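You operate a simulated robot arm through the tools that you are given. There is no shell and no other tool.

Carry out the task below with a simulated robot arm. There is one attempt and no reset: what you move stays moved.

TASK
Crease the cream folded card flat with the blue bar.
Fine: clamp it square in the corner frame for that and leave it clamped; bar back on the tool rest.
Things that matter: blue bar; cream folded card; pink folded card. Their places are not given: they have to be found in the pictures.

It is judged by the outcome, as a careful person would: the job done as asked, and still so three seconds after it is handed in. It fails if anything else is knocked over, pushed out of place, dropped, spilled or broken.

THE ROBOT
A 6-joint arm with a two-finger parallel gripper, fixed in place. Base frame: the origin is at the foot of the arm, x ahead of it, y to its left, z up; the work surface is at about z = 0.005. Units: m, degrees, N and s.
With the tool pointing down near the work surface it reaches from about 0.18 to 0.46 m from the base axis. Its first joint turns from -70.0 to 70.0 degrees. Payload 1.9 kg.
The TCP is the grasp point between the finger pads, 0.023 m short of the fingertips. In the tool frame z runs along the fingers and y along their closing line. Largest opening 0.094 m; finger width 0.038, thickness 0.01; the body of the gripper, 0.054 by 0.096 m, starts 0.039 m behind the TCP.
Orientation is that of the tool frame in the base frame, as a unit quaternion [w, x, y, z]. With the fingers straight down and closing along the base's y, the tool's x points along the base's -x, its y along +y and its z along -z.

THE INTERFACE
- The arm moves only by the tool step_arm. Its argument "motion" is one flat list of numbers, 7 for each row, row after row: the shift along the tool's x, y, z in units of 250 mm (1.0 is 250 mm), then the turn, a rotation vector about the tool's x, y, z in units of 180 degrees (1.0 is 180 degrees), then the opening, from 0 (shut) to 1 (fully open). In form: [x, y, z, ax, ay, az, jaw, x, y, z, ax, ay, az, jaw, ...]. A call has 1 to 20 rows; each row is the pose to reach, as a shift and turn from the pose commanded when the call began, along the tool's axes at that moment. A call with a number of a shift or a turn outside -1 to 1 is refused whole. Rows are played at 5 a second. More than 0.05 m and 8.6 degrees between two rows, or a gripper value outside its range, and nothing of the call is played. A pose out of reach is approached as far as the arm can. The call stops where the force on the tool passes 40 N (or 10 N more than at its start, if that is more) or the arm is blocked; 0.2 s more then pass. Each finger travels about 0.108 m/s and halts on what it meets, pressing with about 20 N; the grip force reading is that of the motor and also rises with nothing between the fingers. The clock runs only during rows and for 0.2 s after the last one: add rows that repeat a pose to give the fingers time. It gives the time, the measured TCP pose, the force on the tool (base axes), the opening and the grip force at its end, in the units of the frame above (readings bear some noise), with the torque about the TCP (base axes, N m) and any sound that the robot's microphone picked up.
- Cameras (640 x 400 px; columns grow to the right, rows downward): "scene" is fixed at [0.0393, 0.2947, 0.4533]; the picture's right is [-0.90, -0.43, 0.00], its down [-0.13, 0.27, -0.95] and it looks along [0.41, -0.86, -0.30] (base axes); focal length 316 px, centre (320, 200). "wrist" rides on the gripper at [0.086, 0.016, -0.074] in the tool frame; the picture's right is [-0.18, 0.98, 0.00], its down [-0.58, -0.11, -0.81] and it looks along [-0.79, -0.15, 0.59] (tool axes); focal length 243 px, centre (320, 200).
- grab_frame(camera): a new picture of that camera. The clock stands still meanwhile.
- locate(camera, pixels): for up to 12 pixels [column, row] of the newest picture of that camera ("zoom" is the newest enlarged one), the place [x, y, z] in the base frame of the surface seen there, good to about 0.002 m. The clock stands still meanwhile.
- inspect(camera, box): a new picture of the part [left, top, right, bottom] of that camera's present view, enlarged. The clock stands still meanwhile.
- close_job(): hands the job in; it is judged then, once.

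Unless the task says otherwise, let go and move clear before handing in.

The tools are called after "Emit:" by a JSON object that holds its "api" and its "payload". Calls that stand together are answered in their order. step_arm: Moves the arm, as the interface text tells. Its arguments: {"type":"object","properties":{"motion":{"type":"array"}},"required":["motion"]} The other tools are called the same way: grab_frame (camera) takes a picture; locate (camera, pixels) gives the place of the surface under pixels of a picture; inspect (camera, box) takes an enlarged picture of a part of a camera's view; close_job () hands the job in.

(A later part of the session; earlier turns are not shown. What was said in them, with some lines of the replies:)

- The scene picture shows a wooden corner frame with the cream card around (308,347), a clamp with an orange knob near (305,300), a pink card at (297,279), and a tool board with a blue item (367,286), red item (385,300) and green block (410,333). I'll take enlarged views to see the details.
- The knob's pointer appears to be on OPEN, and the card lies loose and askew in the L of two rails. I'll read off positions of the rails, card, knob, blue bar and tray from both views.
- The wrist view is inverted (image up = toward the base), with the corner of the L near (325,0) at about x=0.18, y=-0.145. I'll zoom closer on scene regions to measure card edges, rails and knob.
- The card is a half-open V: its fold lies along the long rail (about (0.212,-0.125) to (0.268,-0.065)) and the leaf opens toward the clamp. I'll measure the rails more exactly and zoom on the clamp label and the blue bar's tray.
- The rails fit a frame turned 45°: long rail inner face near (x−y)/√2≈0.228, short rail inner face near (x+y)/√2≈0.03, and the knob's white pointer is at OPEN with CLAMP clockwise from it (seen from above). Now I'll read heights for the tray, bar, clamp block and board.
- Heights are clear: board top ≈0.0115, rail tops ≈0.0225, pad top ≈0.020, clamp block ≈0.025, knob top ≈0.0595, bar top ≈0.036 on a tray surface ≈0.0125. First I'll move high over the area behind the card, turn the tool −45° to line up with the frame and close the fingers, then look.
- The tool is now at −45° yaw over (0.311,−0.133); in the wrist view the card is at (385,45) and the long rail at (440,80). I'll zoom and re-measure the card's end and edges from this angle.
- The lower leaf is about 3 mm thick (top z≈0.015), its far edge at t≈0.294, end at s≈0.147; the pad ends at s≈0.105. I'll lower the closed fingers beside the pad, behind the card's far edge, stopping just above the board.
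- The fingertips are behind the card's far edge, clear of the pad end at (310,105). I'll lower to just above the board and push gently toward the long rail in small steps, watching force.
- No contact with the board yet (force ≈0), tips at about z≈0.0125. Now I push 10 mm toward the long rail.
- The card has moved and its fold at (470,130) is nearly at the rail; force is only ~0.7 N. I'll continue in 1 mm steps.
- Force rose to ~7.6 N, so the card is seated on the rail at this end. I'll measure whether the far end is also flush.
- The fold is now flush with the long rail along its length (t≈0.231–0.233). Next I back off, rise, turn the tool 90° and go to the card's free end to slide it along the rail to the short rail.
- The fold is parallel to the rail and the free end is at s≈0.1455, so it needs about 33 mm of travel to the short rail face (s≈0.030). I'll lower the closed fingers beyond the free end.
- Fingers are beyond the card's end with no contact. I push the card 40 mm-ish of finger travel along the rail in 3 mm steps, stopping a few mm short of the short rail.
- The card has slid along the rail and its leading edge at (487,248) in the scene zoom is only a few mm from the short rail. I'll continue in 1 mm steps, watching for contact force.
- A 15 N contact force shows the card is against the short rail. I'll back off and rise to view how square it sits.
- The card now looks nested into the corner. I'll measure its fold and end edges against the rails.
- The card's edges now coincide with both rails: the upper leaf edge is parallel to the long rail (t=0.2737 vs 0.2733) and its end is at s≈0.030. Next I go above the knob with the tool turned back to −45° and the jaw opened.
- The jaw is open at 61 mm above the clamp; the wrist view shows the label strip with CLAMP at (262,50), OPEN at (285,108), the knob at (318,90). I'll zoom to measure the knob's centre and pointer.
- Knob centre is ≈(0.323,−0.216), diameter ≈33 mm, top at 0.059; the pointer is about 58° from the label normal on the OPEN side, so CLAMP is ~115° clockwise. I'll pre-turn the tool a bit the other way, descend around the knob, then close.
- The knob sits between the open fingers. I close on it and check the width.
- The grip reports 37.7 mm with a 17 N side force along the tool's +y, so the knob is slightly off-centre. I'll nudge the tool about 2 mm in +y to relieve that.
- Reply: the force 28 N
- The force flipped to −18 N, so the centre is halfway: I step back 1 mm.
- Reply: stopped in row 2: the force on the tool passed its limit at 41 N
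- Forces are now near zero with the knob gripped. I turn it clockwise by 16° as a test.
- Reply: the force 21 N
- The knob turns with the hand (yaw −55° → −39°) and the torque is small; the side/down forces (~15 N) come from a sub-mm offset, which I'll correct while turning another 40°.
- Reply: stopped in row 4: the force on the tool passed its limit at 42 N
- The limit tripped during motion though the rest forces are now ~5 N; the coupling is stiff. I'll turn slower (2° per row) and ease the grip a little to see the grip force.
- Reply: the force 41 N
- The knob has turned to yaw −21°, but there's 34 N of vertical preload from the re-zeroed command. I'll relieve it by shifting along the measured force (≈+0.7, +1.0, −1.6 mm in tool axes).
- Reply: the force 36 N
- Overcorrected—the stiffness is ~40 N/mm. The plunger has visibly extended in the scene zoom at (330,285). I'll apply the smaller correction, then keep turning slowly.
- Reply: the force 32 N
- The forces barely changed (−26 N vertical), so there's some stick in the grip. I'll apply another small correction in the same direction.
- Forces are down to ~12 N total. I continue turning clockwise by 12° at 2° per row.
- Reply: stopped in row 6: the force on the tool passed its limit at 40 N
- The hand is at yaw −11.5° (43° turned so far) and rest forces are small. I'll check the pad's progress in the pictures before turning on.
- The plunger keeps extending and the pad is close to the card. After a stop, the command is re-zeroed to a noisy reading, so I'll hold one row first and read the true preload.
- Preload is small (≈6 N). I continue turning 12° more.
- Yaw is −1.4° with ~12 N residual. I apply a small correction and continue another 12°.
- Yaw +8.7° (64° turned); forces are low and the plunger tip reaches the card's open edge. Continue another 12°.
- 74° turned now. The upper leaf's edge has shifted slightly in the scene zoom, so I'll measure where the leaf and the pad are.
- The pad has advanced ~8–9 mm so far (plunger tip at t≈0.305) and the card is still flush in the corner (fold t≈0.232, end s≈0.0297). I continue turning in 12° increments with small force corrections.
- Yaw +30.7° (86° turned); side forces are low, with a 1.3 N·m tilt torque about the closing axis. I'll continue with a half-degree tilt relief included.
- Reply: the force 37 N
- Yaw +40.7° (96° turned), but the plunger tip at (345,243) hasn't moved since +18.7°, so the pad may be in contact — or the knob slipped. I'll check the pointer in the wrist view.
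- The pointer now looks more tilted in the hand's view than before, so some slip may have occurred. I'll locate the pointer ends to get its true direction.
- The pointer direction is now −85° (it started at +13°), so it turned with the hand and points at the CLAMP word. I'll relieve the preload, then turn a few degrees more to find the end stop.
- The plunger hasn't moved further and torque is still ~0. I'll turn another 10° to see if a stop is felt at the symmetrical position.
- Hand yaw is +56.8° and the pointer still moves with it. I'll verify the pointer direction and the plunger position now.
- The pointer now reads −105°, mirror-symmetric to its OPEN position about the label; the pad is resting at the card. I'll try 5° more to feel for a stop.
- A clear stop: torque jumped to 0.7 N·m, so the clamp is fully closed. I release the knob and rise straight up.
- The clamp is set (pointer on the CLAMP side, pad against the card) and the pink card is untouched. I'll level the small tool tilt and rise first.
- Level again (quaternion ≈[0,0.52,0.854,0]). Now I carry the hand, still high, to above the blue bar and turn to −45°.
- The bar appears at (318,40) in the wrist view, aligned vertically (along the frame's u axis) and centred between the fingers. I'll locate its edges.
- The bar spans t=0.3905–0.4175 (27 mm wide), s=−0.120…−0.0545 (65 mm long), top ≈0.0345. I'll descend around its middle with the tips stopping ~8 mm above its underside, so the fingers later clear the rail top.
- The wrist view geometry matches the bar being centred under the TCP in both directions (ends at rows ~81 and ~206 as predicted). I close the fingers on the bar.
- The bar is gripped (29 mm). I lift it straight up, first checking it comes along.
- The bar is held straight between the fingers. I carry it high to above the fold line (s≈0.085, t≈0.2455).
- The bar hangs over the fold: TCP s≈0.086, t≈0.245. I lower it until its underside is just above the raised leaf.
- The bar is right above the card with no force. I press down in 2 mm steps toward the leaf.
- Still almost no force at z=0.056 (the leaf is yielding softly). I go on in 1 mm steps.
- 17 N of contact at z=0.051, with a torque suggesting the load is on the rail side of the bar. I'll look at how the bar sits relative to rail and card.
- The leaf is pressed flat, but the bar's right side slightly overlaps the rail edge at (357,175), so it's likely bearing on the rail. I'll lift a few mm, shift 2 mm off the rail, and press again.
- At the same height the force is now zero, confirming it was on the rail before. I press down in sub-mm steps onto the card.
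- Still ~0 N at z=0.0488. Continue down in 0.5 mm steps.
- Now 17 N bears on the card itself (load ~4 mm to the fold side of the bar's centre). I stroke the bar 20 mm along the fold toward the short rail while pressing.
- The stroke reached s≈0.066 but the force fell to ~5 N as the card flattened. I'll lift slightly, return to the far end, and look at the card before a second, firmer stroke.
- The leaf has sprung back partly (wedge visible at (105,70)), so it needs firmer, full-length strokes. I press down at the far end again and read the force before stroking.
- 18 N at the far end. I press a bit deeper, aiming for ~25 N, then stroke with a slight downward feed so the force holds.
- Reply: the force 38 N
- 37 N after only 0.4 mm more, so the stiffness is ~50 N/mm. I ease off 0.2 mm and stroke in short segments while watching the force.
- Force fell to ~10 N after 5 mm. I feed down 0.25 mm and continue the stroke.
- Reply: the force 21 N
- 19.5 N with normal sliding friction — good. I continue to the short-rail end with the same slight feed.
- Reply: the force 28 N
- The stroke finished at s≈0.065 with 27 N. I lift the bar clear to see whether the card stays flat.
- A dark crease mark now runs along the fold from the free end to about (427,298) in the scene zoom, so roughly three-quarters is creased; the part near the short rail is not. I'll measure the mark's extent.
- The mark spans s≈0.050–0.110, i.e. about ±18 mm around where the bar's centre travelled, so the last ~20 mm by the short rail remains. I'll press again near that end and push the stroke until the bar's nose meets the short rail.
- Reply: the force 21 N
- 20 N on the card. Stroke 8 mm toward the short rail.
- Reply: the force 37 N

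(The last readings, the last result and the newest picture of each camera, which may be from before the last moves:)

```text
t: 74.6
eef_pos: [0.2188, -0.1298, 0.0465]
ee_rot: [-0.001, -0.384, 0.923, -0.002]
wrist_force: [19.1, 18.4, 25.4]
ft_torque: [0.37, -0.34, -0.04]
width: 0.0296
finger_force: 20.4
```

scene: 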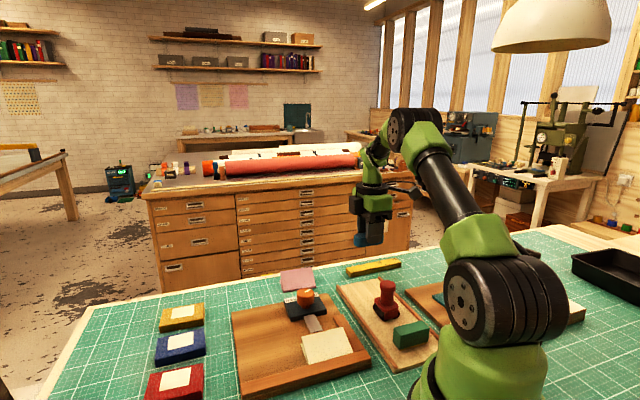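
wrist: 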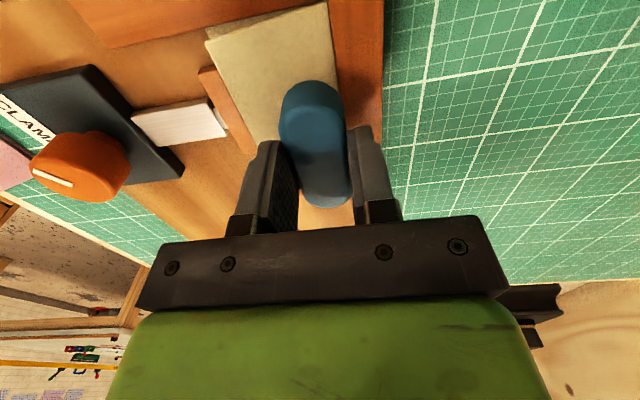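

The side force of 26 N shows the bar's nose is on the short rail at s≈0.063. I lift and look at how the mark changed.

Emit:
{"api": "step_arm", "payload": {"motion": [-0.008, 0, -0.004, 0, 0, 0, 0.15, -0.012, 0, -0.04, 0, 0, 0, 0.15, -0.04, 0, -0.14, 0, 0, 0, 0.15, -0.06, 0, -0.26, 0, 0, 0, 0.15, -0.08, 0, -0.3, 0, 0, 0, 0.15, -0.08, 0, -0.3, 0, 0, 0, 0.15]}}

Emit:
{"api": "inspect", "payload": {"camera": "scene", "box": [290, 310, 380, 370]}}

```text
t: 76.0
eef_pos: [0.2339, -0.1154, 0.1208]
ee_rot: [-0.002, -0.383, 0.924, -0.002]
wrist_force: [-0.3, -0.4, 0.0]
ft_torque: [0.03, -0.02, -0.02]
width: 0.0294
finger_force: 19.6
```

```text
6.67 times, centred on (335, 340) of scene
```

zoom: 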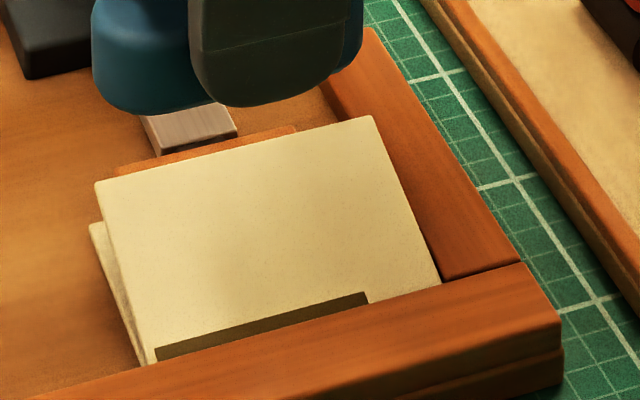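

The mark is unchanged (ends at (367,293)): pressing with the bar lying along the fold can't reach the corner because its ends are rounded. I'll turn the bar 45° so its nose points into the corner, staying high for now.

Emit:
{"api": "step_arm", "payload": {"motion": [0.0155, -0.0093, 0, 0, 0, 0.0417, 0.15, 0.031, -0.0187, 0, 0, 0, 0.0833, 0.15, 0.0466, -0.028, 0, 0, 0, 0.125, 0.15, 0.0621, -0.0373, 0, 0, 0, 0.1667, 0.15, 0.0777, -0.0467, 0, 0, 0, 0.2083, 0.15, 0.0932, -0.056, 0, 0, 0, 0.25, 0.15, 0.0932, -0.056, 0, 0, 0, 0.25, 0.15]}}

Emit:
{"api": "grab_frame", "payload": {"camera": "wrist"}}

Emit:
{"api": "inspect", "payload": {"camera": "scene", "box": [240, 270, 400, 390]}}

```text
t: 77.6
eef_pos: [0.2277, -0.1423, 0.1209]
ee_rot: [-0.001, 0.001, 1.0, -0.002]
wrist_force: [-0.2, 0.0, -0.3]
ft_torque: [0.03, 0.01, -0.01]
width: 0.0295
finger_force: 20.5
```

```text
taken
```

wrist: 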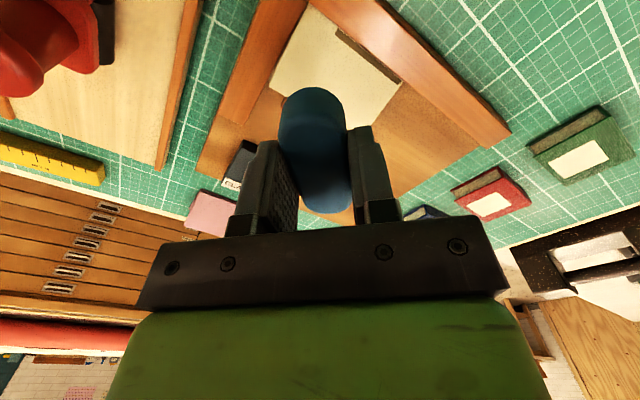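

```text
3.33 times, centred on (320, 330) of scene
```

zoom: 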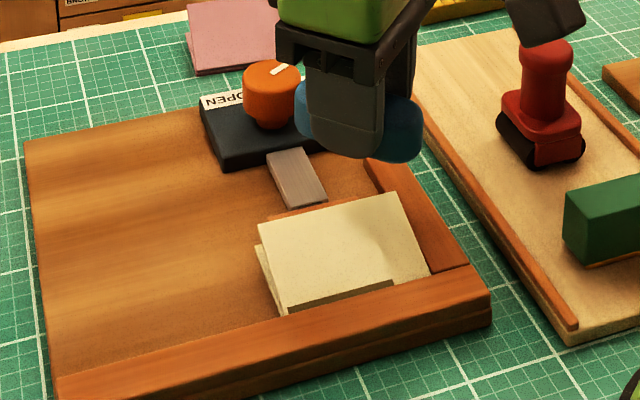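

The bar's nose now points at the frame's corner. I tilt it 5° nose-down and lower toward the corner, stopping above the card.

Emit:
{"api": "step_arm", "payload": {"motion": [0.005, 0, 0.06, 0, -0.0139, 0, 0.15, 0.01, 0, 0.12, 0, -0.0278, 0, 0.15, 0.0128, 0, 0.18, 0, -0.0278, 0, 0.15, 0.0128, 0, 0.23, 0, -0.0278, 0, 0.15, 0.0128, 0, 0.255, 0, -0.0278, 0, 0.15, 0.0128, 0, 0.255, 0, -0.0278, 0, 0.15]}}

Emit:
{"api": "grab_frame", "payload": {"camera": "wrist"}}

Emit:
{"api": "inspect", "payload": {"camera": "scene", "box": [270, 300, 390, 390]}}

```text
t: 79.0
eef_pos: [0.2221, -0.1434, 0.0561]
ee_rot: [0.04, -0.001, 0.999, -0.001]
wrist_force: [0.1, -0.3, -1.1]
ft_torque: [-0.02, -0.05, 0.0]
width: 0.0293
finger_force: 20.5
out of reach, approached as far as the arm can: row 5
```

```text
taken
```

wrist: 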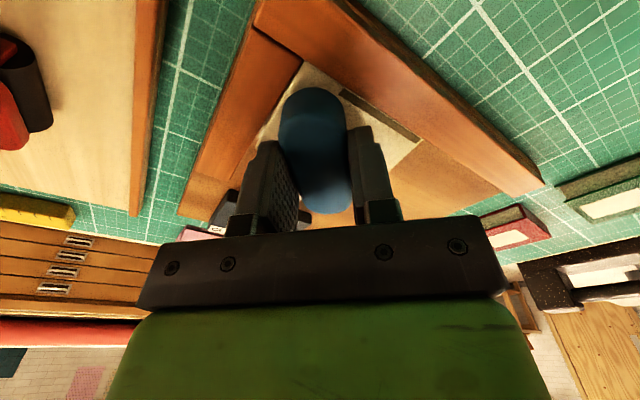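

```text
4.44 times, centred on (330, 345) of scene
```

zoom: 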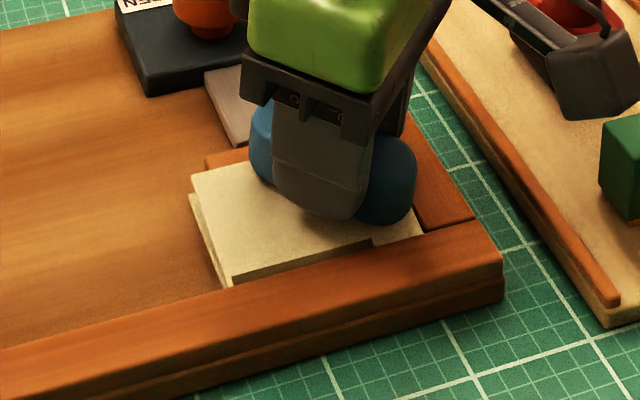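

The arm reports its reach limit with that 5° inward tilt. I'll reduce the tilt to ~2°, back off 2 mm from the corner, and go down gently.

Emit:
{"api": "step_arm", "payload": {"motion": [-0.004, 0.002, 0, 0, 0.0083, 0, 0.15, -0.008, 0.004, 0, 0, 0.0167, 0, 0.15, -0.008, 0.004, 0.008, 0, 0.0167, 0, 0.15, -0.008, 0.004, 0.016, 0, 0.0167, 0, 0.15, -0.008, 0.004, 0.02, 0, 0.0167, 0, 0.15, -0.008, 0.004, 0.024, 0, 0.0167, 0, 0.15]}}

```text
t: 80.4
eef_pos: [0.2263, -0.1414, 0.0505]
ee_rot: [0.016, -0.001, 1.0, -0.002]
wrist_force: [-0.1, -0.1, -1.1]
ft_torque: [-0.03, -0.01, 0.02]
width: 0.0295
finger_force: 19.9
```

Reached z=0.0505 with 1.8° tilt and no contact. I lower in 0.5 mm steps.

Emit:
{"api": "step_arm", "payload": {"motion": [0, 0, 0.002, 0, 0, 0, 0.15, 0, 0, 0.004, 0, 0, 0, 0.15, 0, 0, 0.006, 0, 0, 0, 0.15, 0, 0, 0.008, 0, 0, 0, 0.15]}}

```text
t: 81.4
eef_pos: [0.2254, -0.1415, 0.0488]
ee_rot: [0.017, 0.001, 1.0, -0.002]
wrist_force: [-3.0, 0.5, 7.6]
ft_torque: [-0.12, -0.11, -0.03]
width: 0.0297
finger_force: 20.3
```

A 7.6 N contact appeared, but the torque places it at the bar's tail near the clamp pad, not the nose. I'll lift, turn the bar back along the fold while keeping this slight lean toward the corner, so the nose's inner side is the lowest point.

Emit:
{"api": "step_arm", "payload": {"motion": [0, 0, -0.02, 0, 0, 0, 0.15, 0, 0, -0.06, 0, 0, 0, 0.15, 0.0023, 0.0083, -0.06, 0, 0, -0.0417, 0.15, 0.0045, 0.0167, -0.06, 0, 0, -0.0833, 0.15, 0.0068, 0.025, -0.06, 0, 0, -0.125, 0.15, 0.0091, 0.0333, -0.06, 0, 0, -0.1667, 0.15, 0.0113, 0.0417, -0.06, 0, 0, -0.2083, 0.15, 0.0136, 0.05, -0.06, 0, 0, -0.25, 0.15, 0.0136, 0.05, -0.06, 0, 0, -0.25, 0.15]}}

Emit:
{"api": "inspect", "payload": {"camera": "wrist", "box": [180, 0, 460, 220]}}

Emit:
{"api": "inspect", "payload": {"camera": "scene", "box": [270, 300, 390, 390]}}

```text
t: 83.4
eef_pos: [0.2213, -0.1276, 0.0635]
ee_rot: [0.015, -0.383, 0.924, -0.008]
wrist_force: [-0.4, -0.6, 0.5]
ft_torque: [0.01, 0.01, -0.02]
width: 0.0292
finger_force: 20.0
```

```text
1.82 times, centred on (320, 110) of wrist
```

zoom: 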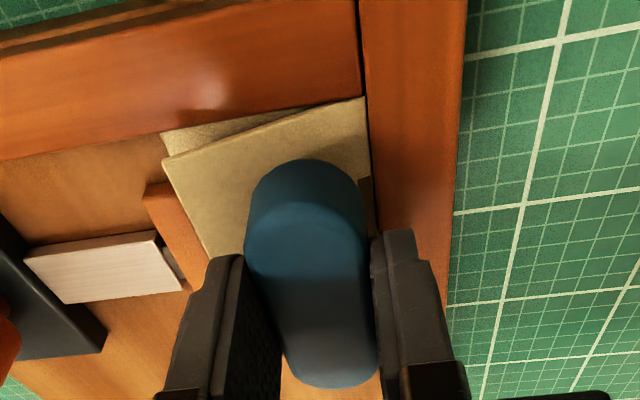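

```text
4.44 times, centred on (330, 345) of scene
```

zoom: 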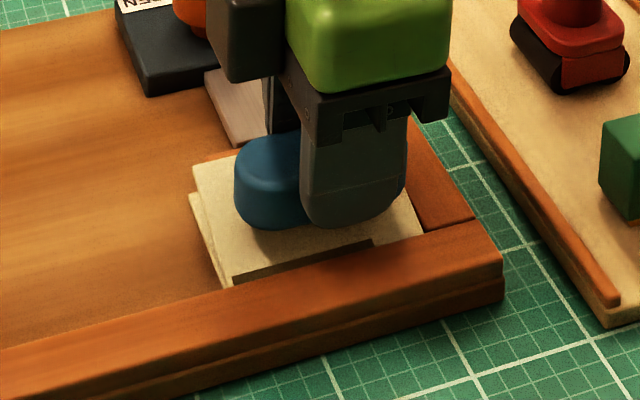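

The uncreased bit is visible between the mark's end (363,178) and the short rail. I lower at s≈0.066 with the slight corner lean.

Emit:
{"api": "step_arm", "payload": {"motion": [0.002, 0, 0.012, 0, 0, 0, 0.15, 0.004, 0, 0.024, 0, 0, 0, 0.15, 0.004, 0, 0.036, 0, 0, 0, 0.15, 0.004, 0, 0.048, 0, 0, 0, 0.15, 0.004, 0, 0.054, 0, 0, 0, 0.15, 0.004, 0, 0.056, 0, 0, 0, 0.15]}}

```text
t: 84.8
eef_pos: [0.2209, -0.1305, 0.0503]
ee_rot: [0.014, -0.382, 0.924, -0.009]
wrist_force: [0.0, -0.1, -0.4]
ft_torque: [0.0, 0.01, 0.02]
width: 0.0294
finger_force: 19.9
```

Emit:
{"api": "step_arm", "payload": {"motion": [0, 0, 0.002, 0, 0, 0, 0.15, 0, 0, 0.004, 0, 0, 0, 0.15, 0, 0, 0.006, 0, 0, 0, 0.15, 0, 0, 0.008, 0, 0, 0, 0.15]}}

```text
t: 85.8
eef_pos: [0.2214, -0.1292, 0.0474]
ee_rot: [0.015, -0.382, 0.924, -0.009]
wrist_force: [-0.2, -0.1, 7.5]
ft_torque: [-0.07, 0.22, 0.02]
width: 0.0293
finger_force: 20.0
```

Contact of 7.5 N, and the torque puts it at s≈0.038, t≈0.234 — right on the uncreased part of the fold. I press slightly harder and slide 2–3 mm into the corner.

Emit:
{"api": "step_arm", "payload": {"motion": [0, 0, 0.001, 0, 0, 0, 0.15, 0.002, 0, 0.0015, 0, 0, 0, 0.15, 0.004, 0, 0.002, 0, 0, 0, 0.15, 0.006, 0, 0.002, 0, 0, 0, 0.15, 0.006, 0, 0.002, 0, 0, 0, 0.15]}}

```text
t: 87.0
eef_pos: [0.2214, -0.1301, 0.0482]
ee_rot: [0.013, -0.382, 0.924, -0.009]
wrist_force: [0.4, 0.2, 5.3]
ft_torque: [-0.09, 0.11, -0.01]
width: 0.0292
finger_force: 20.2
```

Force eased to 5 N as things settled (possible small slip of the bar). I press 0.5 mm more and watch.

Emit:
{"api": "step_arm", "payload": {"motion": [0, 0, 0.001, 0, 0, 0, 0.15, 0, 0, 0.002, 0, 0, 0, 0.15, 0, 0, 0.002, 0, 0, 0, 0.15]}}

Emit:
{"api": "inspect", "payload": {"camera": "wrist", "box": [180, 0, 460, 220]}}

```text
t: 87.8
eef_pos: [0.2201, -0.1308, 0.0474]
ee_rot: [0.014, -0.382, 0.924, -0.009]
wrist_force: [0.4, -1.1, 14.6]
ft_torque: [-0.23, 0.41, 0.02]
width: 0.0293
finger_force: 20.4
```

```text
1.82 times, centred on (320, 110) of wrist
```

zoom: 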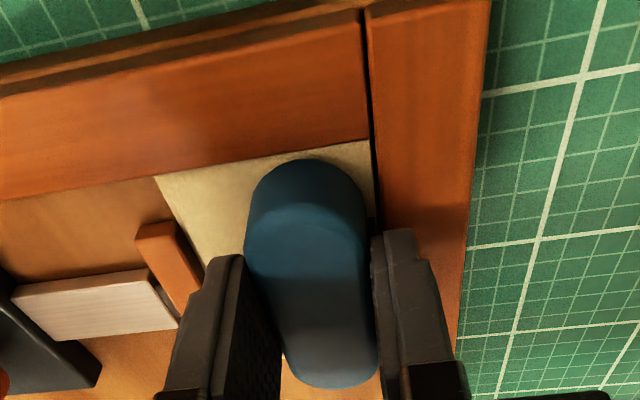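

14.6 N now, bearing at s≈0.033, t≈0.237 — in the corner on the fold. I slide a few mm along the fold under this load, then lift to look.

Emit:
{"api": "step_arm", "payload": {"motion": [-0.006, 0, 0, 0, 0, 0, 0.15, -0.012, 0, 0.0004, 0, 0, 0, 0.15, -0.018, 0, 0.0008, 0, 0, 0, 0.15, -0.024, 0, 0.001, 0, 0, 0, 0.15, -0.024, 0, 0.001, 0, 0, 0, 0.15]}}

```text
t: 89.0
eef_pos: [0.2253, -0.1257, 0.0482]
ee_rot: [0.015, -0.383, 0.924, -0.008]
wrist_force: [-1.0, 0.1, 10.0]
ft_torque: [-0.12, 0.31, -0.01]
width: 0.0291
finger_force: 19.8
```

Emit:
{"api": "step_arm", "payload": {"motion": [0.006, 0, 0.0006, 0, 0, 0, 0.15, 0.012, 0, 0.001, 0, 0, 0, 0.15, 0.018, 0, 0.0012, 0, 0, 0, 0.15, 0.024, 0, 0.0014, 0, 0, 0, 0.15, 0.024, 0, 0.0014, 0, 0, 0, 0.15]}}

Emit:
{"api": "inspect", "payload": {"camera": "scene", "box": [270, 300, 390, 390]}}

```text
t: 90.2
eef_pos: [0.2206, -0.1312, 0.0473]
ee_rot: [0.013, -0.383, 0.924, -0.008]
wrist_force: [1.3, 0.3, 14.9]
ft_torque: [-0.17, 0.36, 0.03]
width: 0.0294
finger_force: 20.3
```

```text
4.44 times, centred on (330, 345) of scene
```

zoom: 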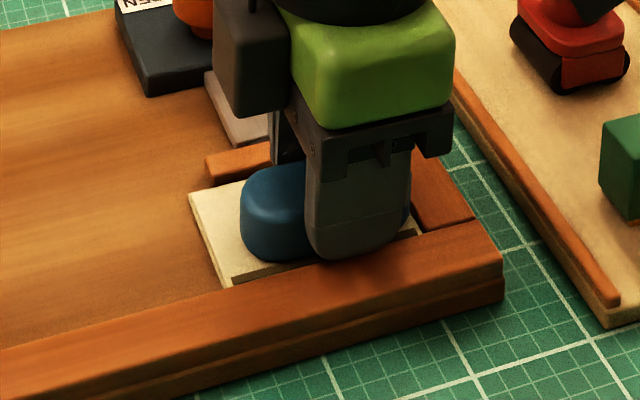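

I can see a dark strip at (405,232) near the short rail now. I lift the bar clear to check the fold.

Emit:
{"api": "step_arm", "payload": {"motion": [-0.004, 0, -0.02, 0, 0, 0, 0.15, -0.01, 0, -0.1, 0, 0, 0, 0.15, -0.02, 0, -0.2, 0, 0, 0, 0.15, -0.02, 0, -0.3, 0, 0, 0, 0.15, -0.02, 0, -0.3, 0, 0, 0, 0.15]}}

Emit:
{"api": "inspect", "payload": {"camera": "scene", "box": [270, 300, 390, 390]}}

Emit:
{"api": "grab_frame", "payload": {"camera": "wrist"}}

```text
t: 91.4
eef_pos: [0.2213, -0.1257, 0.1228]
ee_rot: [0.014, -0.382, 0.924, -0.008]
wrist_force: [-0.5, -0.1, -0.1]
ft_torque: [-0.04, -0.01, 0.03]
width: 0.0295
finger_force: 20.2
```

```text
4.44 times, centred on (330, 345) of scene
```

zoom: 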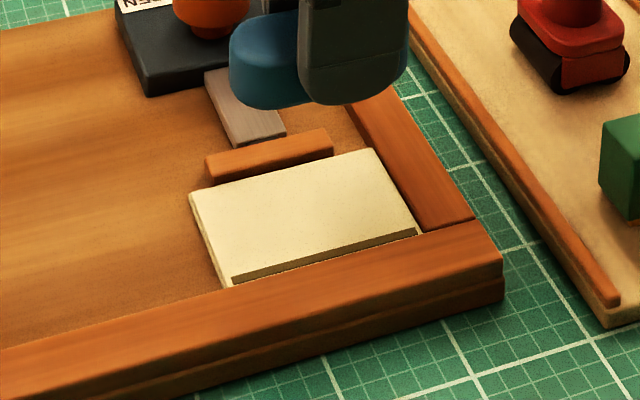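

```text
taken
```

wrist: 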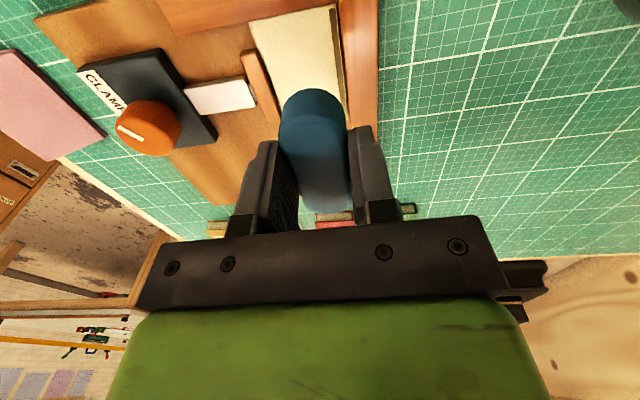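

The card now lies flat with the crease mark running the full fold, from (232,280) to (415,232), still clamped. I level the tool, rise, and carry the bar back toward its rest.

Emit:
{"api": "step_arm", "payload": {"motion": [0, 0, -0.1, -0.0073, 0.0073, 0, 0.15, 0, 0, -0.2, -0.0073, 0.0073, 0, 0.15, 0, 0, -0.2, -0.0073, 0.0073, 0, 0.15]}}

Emit:
{"api": "locate", "payload": {"camera": "zoom", "pixels": [[195, 200], [370, 153], [290, 190], [240, 265], [330, 230], [400, 225], [232, 280], [415, 232], [225, 275], [270, 165], [210, 180], [330, 152]]}}

```text
t: 92.2
eef_pos: [0.2187, -0.1264, 0.1719]
ee_rot: [-0.001, -0.383, 0.924, -0.002]
wrist_force: [-0.2, -0.4, -1.4]
ft_torque: [0.02, 0.01, 0.02]
width: 0.0293
finger_force: 19.8
```

```text
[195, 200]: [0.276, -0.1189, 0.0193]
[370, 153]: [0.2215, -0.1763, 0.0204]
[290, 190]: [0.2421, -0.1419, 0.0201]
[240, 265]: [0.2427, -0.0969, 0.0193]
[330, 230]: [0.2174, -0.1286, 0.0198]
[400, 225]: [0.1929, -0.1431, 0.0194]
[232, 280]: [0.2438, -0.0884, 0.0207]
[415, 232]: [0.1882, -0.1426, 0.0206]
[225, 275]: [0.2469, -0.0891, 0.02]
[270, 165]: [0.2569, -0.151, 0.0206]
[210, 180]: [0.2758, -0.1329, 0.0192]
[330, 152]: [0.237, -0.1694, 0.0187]
```

The card's surface reads a uniform z≈0.0195–0.020, so it is flat. Now I carry the bar at height back over its spot on the tool rest.

Emit:
{"api": "step_arm", "payload": {"motion": [0.0614, -0.0648, 0, 0, 0, 0, 0.15, 0.1227, -0.1295, 0, 0, 0, 0, 0.15, 0.1841, -0.1943, 0, 0, 0, 0, 0.15, 0.2454, -0.259, 0, 0, 0, 0, 0.15, 0.3068, -0.3238, 0, 0, 0, 0, 0.15, 0.3682, -0.3886, 0, 0, 0, 0, 0.15, 0.4295, -0.4533, 0, 0, 0, 0, 0.15, 0.4909, -0.5181, 0, 0, 0, 0, 0.15, 0.5522, -0.5828, 0, 0, 0, 0, 0.15, 0.6136, -0.6476, 0, 0, 0, 0, 0.15, 0.6136, -0.6476, 0, 0, 0, 0, 0.15]}}

Emit:
{"api": "grab_frame", "payload": {"camera": "wrist"}}

Emit:
{"api": "inspect", "payload": {"camera": "scene", "box": [240, 230, 460, 390]}}

```text
t: 94.6
eef_pos: [0.2253, -0.3489, 0.1713]
ee_rot: [-0.001, -0.383, 0.924, -0.001]
wrist_force: [-0.3, 1.3, 0.1]
ft_torque: [-0.01, 0.02, -0.01]
width: 0.0292
finger_force: 20.4
```

```text
taken
```

wrist: 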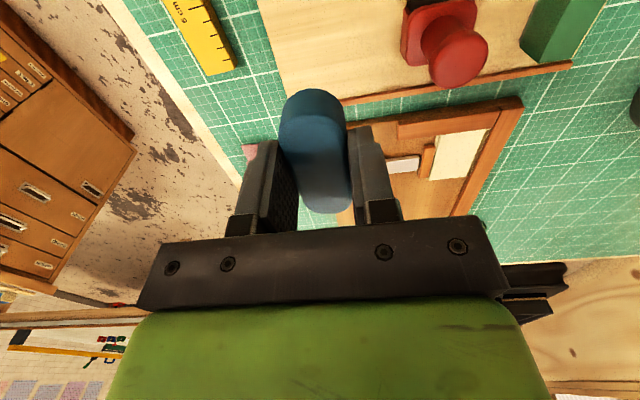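

```text
2.50 times, centred on (350, 310) of scene
```

zoom: 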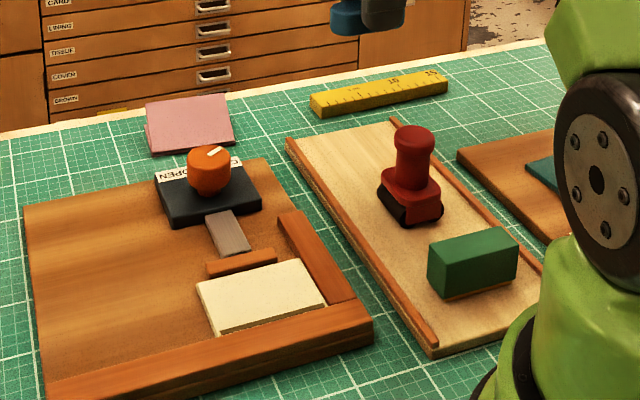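

I'm back at the pick position (s≈−0.087, t≈0.406); the tray spot is empty and everything else is undisturbed. The bar has ridden ~3 mm up in the fingers, so I lower quickly to just above the tray, then feel for contact.

Emit:
{"api": "step_arm", "payload": {"motion": [0, 0, 0.1, 0, 0, 0, 0.15, 0, 0, 0.2, 0, 0, 0, 0.15, 0, 0, 0.3, 0, 0, 0, 0.15, 0, 0, 0.39, 0, 0, 0, 0.15, 0, 0, 0.46, 0, 0, 0, 0.15, 0, 0, 0.488, 0, 0, 0, 0.15, 0, 0, 0.488, 0, 0, 0, 0.15]}}

Emit:
{"api": "grab_frame", "payload": {"camera": "wrist"}}

Emit:
{"api": "inspect", "payload": {"camera": "scene", "box": [320, 250, 460, 350]}}

```text
t: 96.2
eef_pos: [0.2249, -0.3491, 0.0494]
ee_rot: [-0.002, -0.383, 0.924, -0.002]
wrist_force: [0.7, 0.4, -0.4]
ft_torque: [0.04, 0.02, 0.01]
width: 0.0295
finger_force: 19.9
```

```text
taken
```

wrist: 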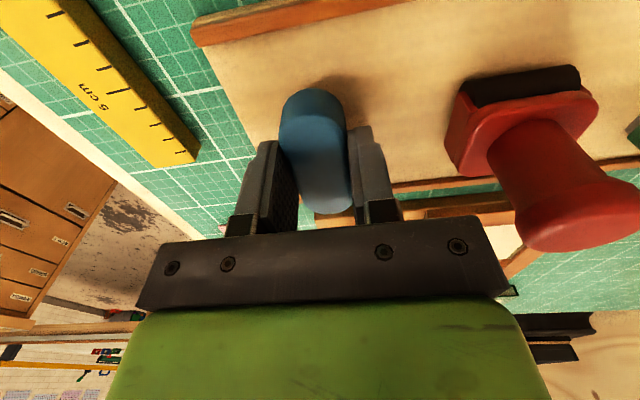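

```text
4.00 times, centred on (390, 300) of scene
```

zoom: 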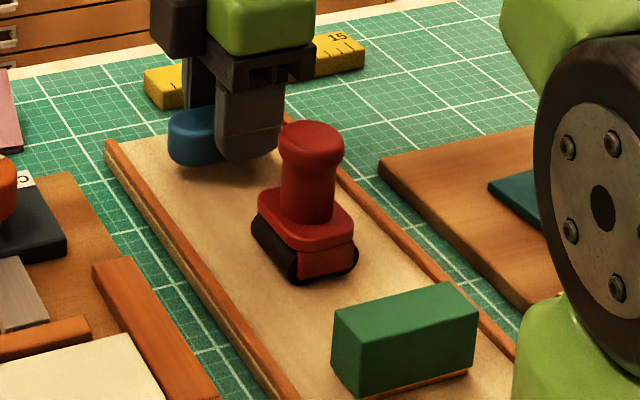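

The bar hangs just above its old spot, clear of the stamp and ruler, with no force yet. I lower in 1 mm steps to feel the tray.

Emit:
{"api": "step_arm", "payload": {"motion": [0, 0, 0.004, 0, 0, 0, 0.15, 0, 0, 0.008, 0, 0, 0, 0.15, 0, 0, 0.012, 0, 0, 0, 0.15, 0, 0, 0.016, 0, 0, 0, 0.15, 0, 0, 0.02, 0, 0, 0, 0.15, 0, 0, 0.024, 0, 0, 0, 0.15]}}

```text
t: 97.6
eef_pos: [0.2263, -0.3489, 0.0438]
ee_rot: [0.0, -0.382, 0.924, -0.002]
wrist_force: [0.4, -0.4, -0.2]
ft_torque: [-0.03, 0.0, -0.03]
width: 0.0292
finger_force: 20.3
```

Emit:
{"api": "step_arm", "payload": {"motion": [0, 0, 0.003, 0, 0, 0, 0.15, 0, 0, 0.006, 0, 0, 0, 0.15, 0, 0, 0.009, 0, 0, 0, 0.15, 0, 0, 0.011, 0, 0, 0, 0.15]}}

```text
t: 98.6
eef_pos: [0.2271, -0.3495, 0.0413]
ee_rot: [0.0, -0.383, 0.924, -0.002]
wrist_force: [-0.2, 0.9, -0.6]
ft_torque: [-0.03, -0.01, -0.04]
width: 0.0294
finger_force: 20.3
```

Still no contact at z=0.041. Continue in 0.5 mm steps.

Emit:
{"api": "step_arm", "payload": {"motion": [0, 0, 0.002, 0, 0, 0, 0.15, 0, 0, 0.004, 0, 0, 0, 0.15, 0, 0, 0.006, 0, 0, 0, 0.15, 0, 0, 0.008, 0, 0, 0, 0.15]}}

Emit:
{"api": "inspect", "payload": {"camera": "scene", "box": [340, 260, 420, 320]}}

```text
t: 99.6
eef_pos: [0.2258, -0.3499, 0.0402]
ee_rot: [-0.001, -0.382, 0.924, -0.002]
wrist_force: [0.0, 0.7, -0.6]
ft_torque: [-0.04, 0.01, 0.02]
width: 0.0294
finger_force: 20.2
```

```text
6.67 times, centred on (380, 290) of scene
```

zoom: 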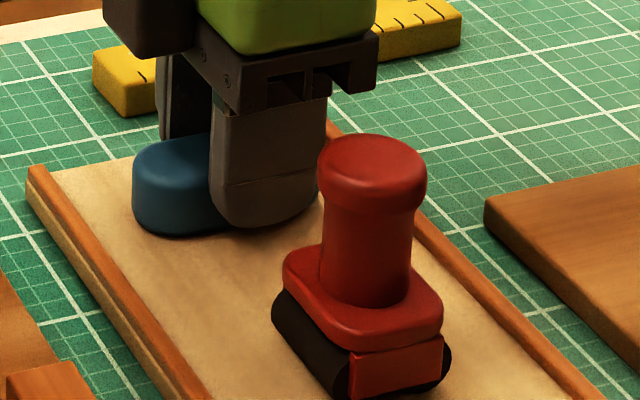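

Very close to the tray now. Two more small steps.

Emit:
{"api": "step_arm", "payload": {"motion": [0, 0, 0.002, 0, 0, 0, 0.15, 0, 0, 0.004, 0, 0, 0, 0.15]}}

```text
t: 100.2
eef_pos: [0.2268, -0.35, 0.0396]
ee_rot: [0.0, -0.383, 0.924, -0.002]
wrist_force: [-0.9, 4.1, 13.2]
ft_torque: [0.23, -0.29, 0.11]
width: 0.0293
finger_force: 20.0
```

Contact with the tray (13 N, at the bar's outer end). I ease up a touch, then open the fingers gently.

Emit:
{"api": "step_arm", "payload": {"motion": [0, 0, -0.001, 0, 0, 0, 0.15, 0, 0, -0.001, 0, 0, 0, 0.3, 0, 0, -0.001, 0, 0, 0, 0.36, 0, 0, -0.001, 0, 0, 0, 0.45, 0, 0, -0.001, 0, 0, 0, 0.5, 0, 0, -0.001, 0, 0, 0, 0.5]}}

Emit:
{"api": "grab_frame", "payload": {"camera": "wrist"}}

```text
t: 101.6
eef_pos: [0.2262, -0.35, 0.0398]
ee_rot: [-0.001, -0.382, 0.924, -0.002]
wrist_force: [0.3, -0.8, -1.1]
ft_torque: [-0.01, 0.02, -0.02]
width: 0.0471
finger_force: 0.1
```

```text
taken
```

wrist: 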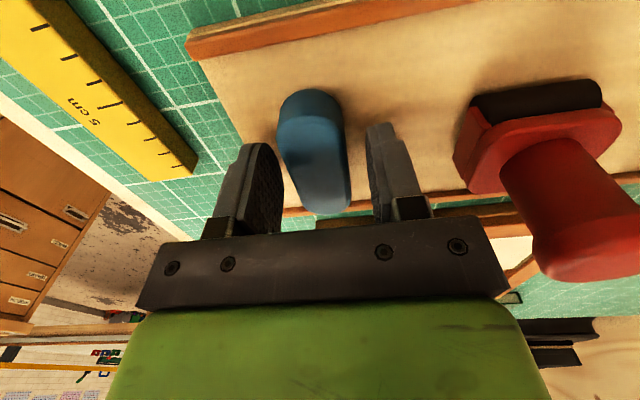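

The bar is released and resting on the tray between the open fingers. I rise straight up, well clear.

Emit:
{"api": "step_arm", "payload": {"motion": [0, 0, -0.03, 0, 0, 0, 0.5, 0, 0, -0.1, 0, 0, 0, 0.5, 0, 0, -0.2, 0, 0, 0, 0.5, 0, 0, -0.34, 0, 0, 0, 0.5, 0, 0, -0.5, 0, 0, 0, 0.5, 0, 0, -0.66, 0, 0, 0, 0.5, 0, 0, -0.8, 0, 0, 0, 0.5, 0, 0, -0.8, 0, 0, 0, 0.5]}}

Emit:
{"api": "grab_frame", "payload": {"camera": "scene"}}

Emit:
{"api": "inspect", "payload": {"camera": "scene", "box": [240, 250, 440, 390]}}

Emit:
{"api": "grab_frame", "payload": {"camera": "wrist"}}

```text
t: 103.4
eef_pos: [0.2239, -0.3486, 0.2385]
ee_rot: [0.0, -0.383, 0.924, -0.002]
wrist_force: [-0.7, 0.5, 0.2]
ft_torque: [0.0, 0.02, 0.0]
width: 0.0471
finger_force: 0.0
```

```text
taken
```

scene: 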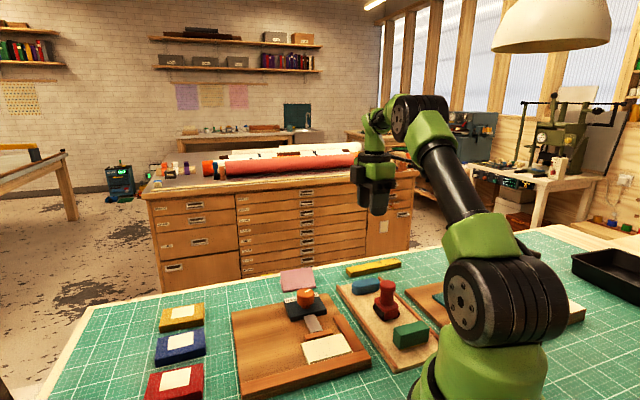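

```text
2.86 times, centred on (340, 320) of scene
```

zoom: 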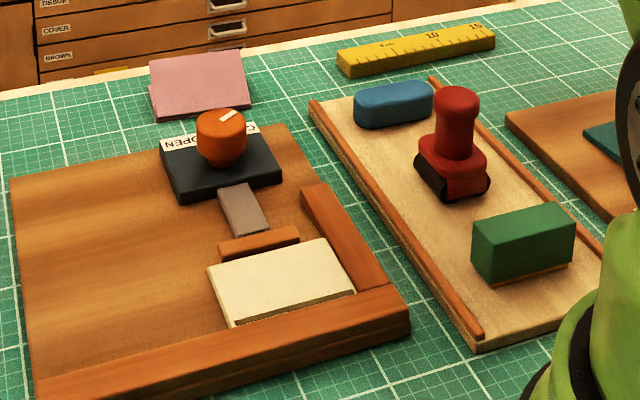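

```text
taken
```

wrist: 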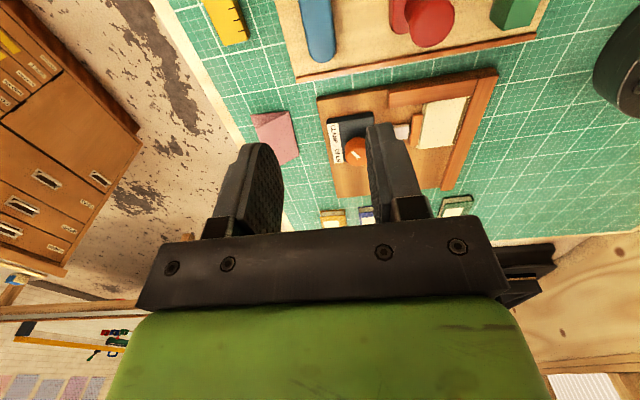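

The bar rests back on the tray at (393,103), the pink card, stamp, green block and ruler look undisturbed, and the cream card lies flat in the corner. I'll do one last close check of the card's seating and the knob's pointer.

Emit:
{"api": "inspect", "payload": {"camera": "scene", "box": [280, 280, 380, 370]}}

Emit:
{"api": "inspect", "payload": {"camera": "wrist", "box": [310, 60, 510, 200]}}

```text
4.44 times, centred on (330, 325) of scene
```

zoom: 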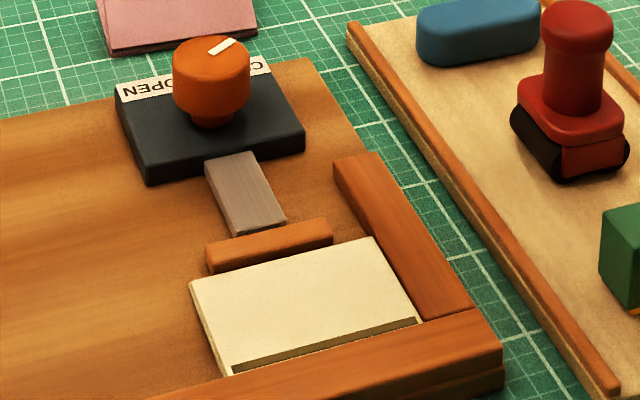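

```text
2.86 times, centred on (410, 130) of wrist
```

zoom: 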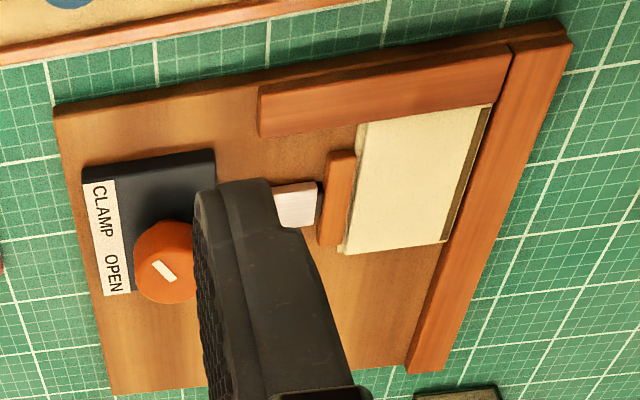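

The knob's pointer is on the CLAMP side, the pad is against the card, and the card lies flat and square against both rails with the crease mark along the whole fold. The blue bar is back on the tool rest and the arm is clear, so I hand the job in.

Emit:
{"api": "close_job", "payload": {}}

```text
The job is handed in.
```

The cream card is creased flat, square in the corner frame and still clamped. The blue bar is back on the tool rest in its original spot, and the job is handed in.

- **Card:** It sits against both rails, the crease mark runs the full length of the fold, and its surface measured level to about 1 mm.
- **Clamp:** I turned the knob to its stop at CLAMP, and the pad is against the card.
- **Creasing:** Strokes with the bar lying along the fold left the last 20 mm or so by the short rail uncreased. Leaning the bar slightly into the corner finished that part.
- **Everything else:** In the last pictures the pink card, stamp, green block, ruler and books looked undisturbed.
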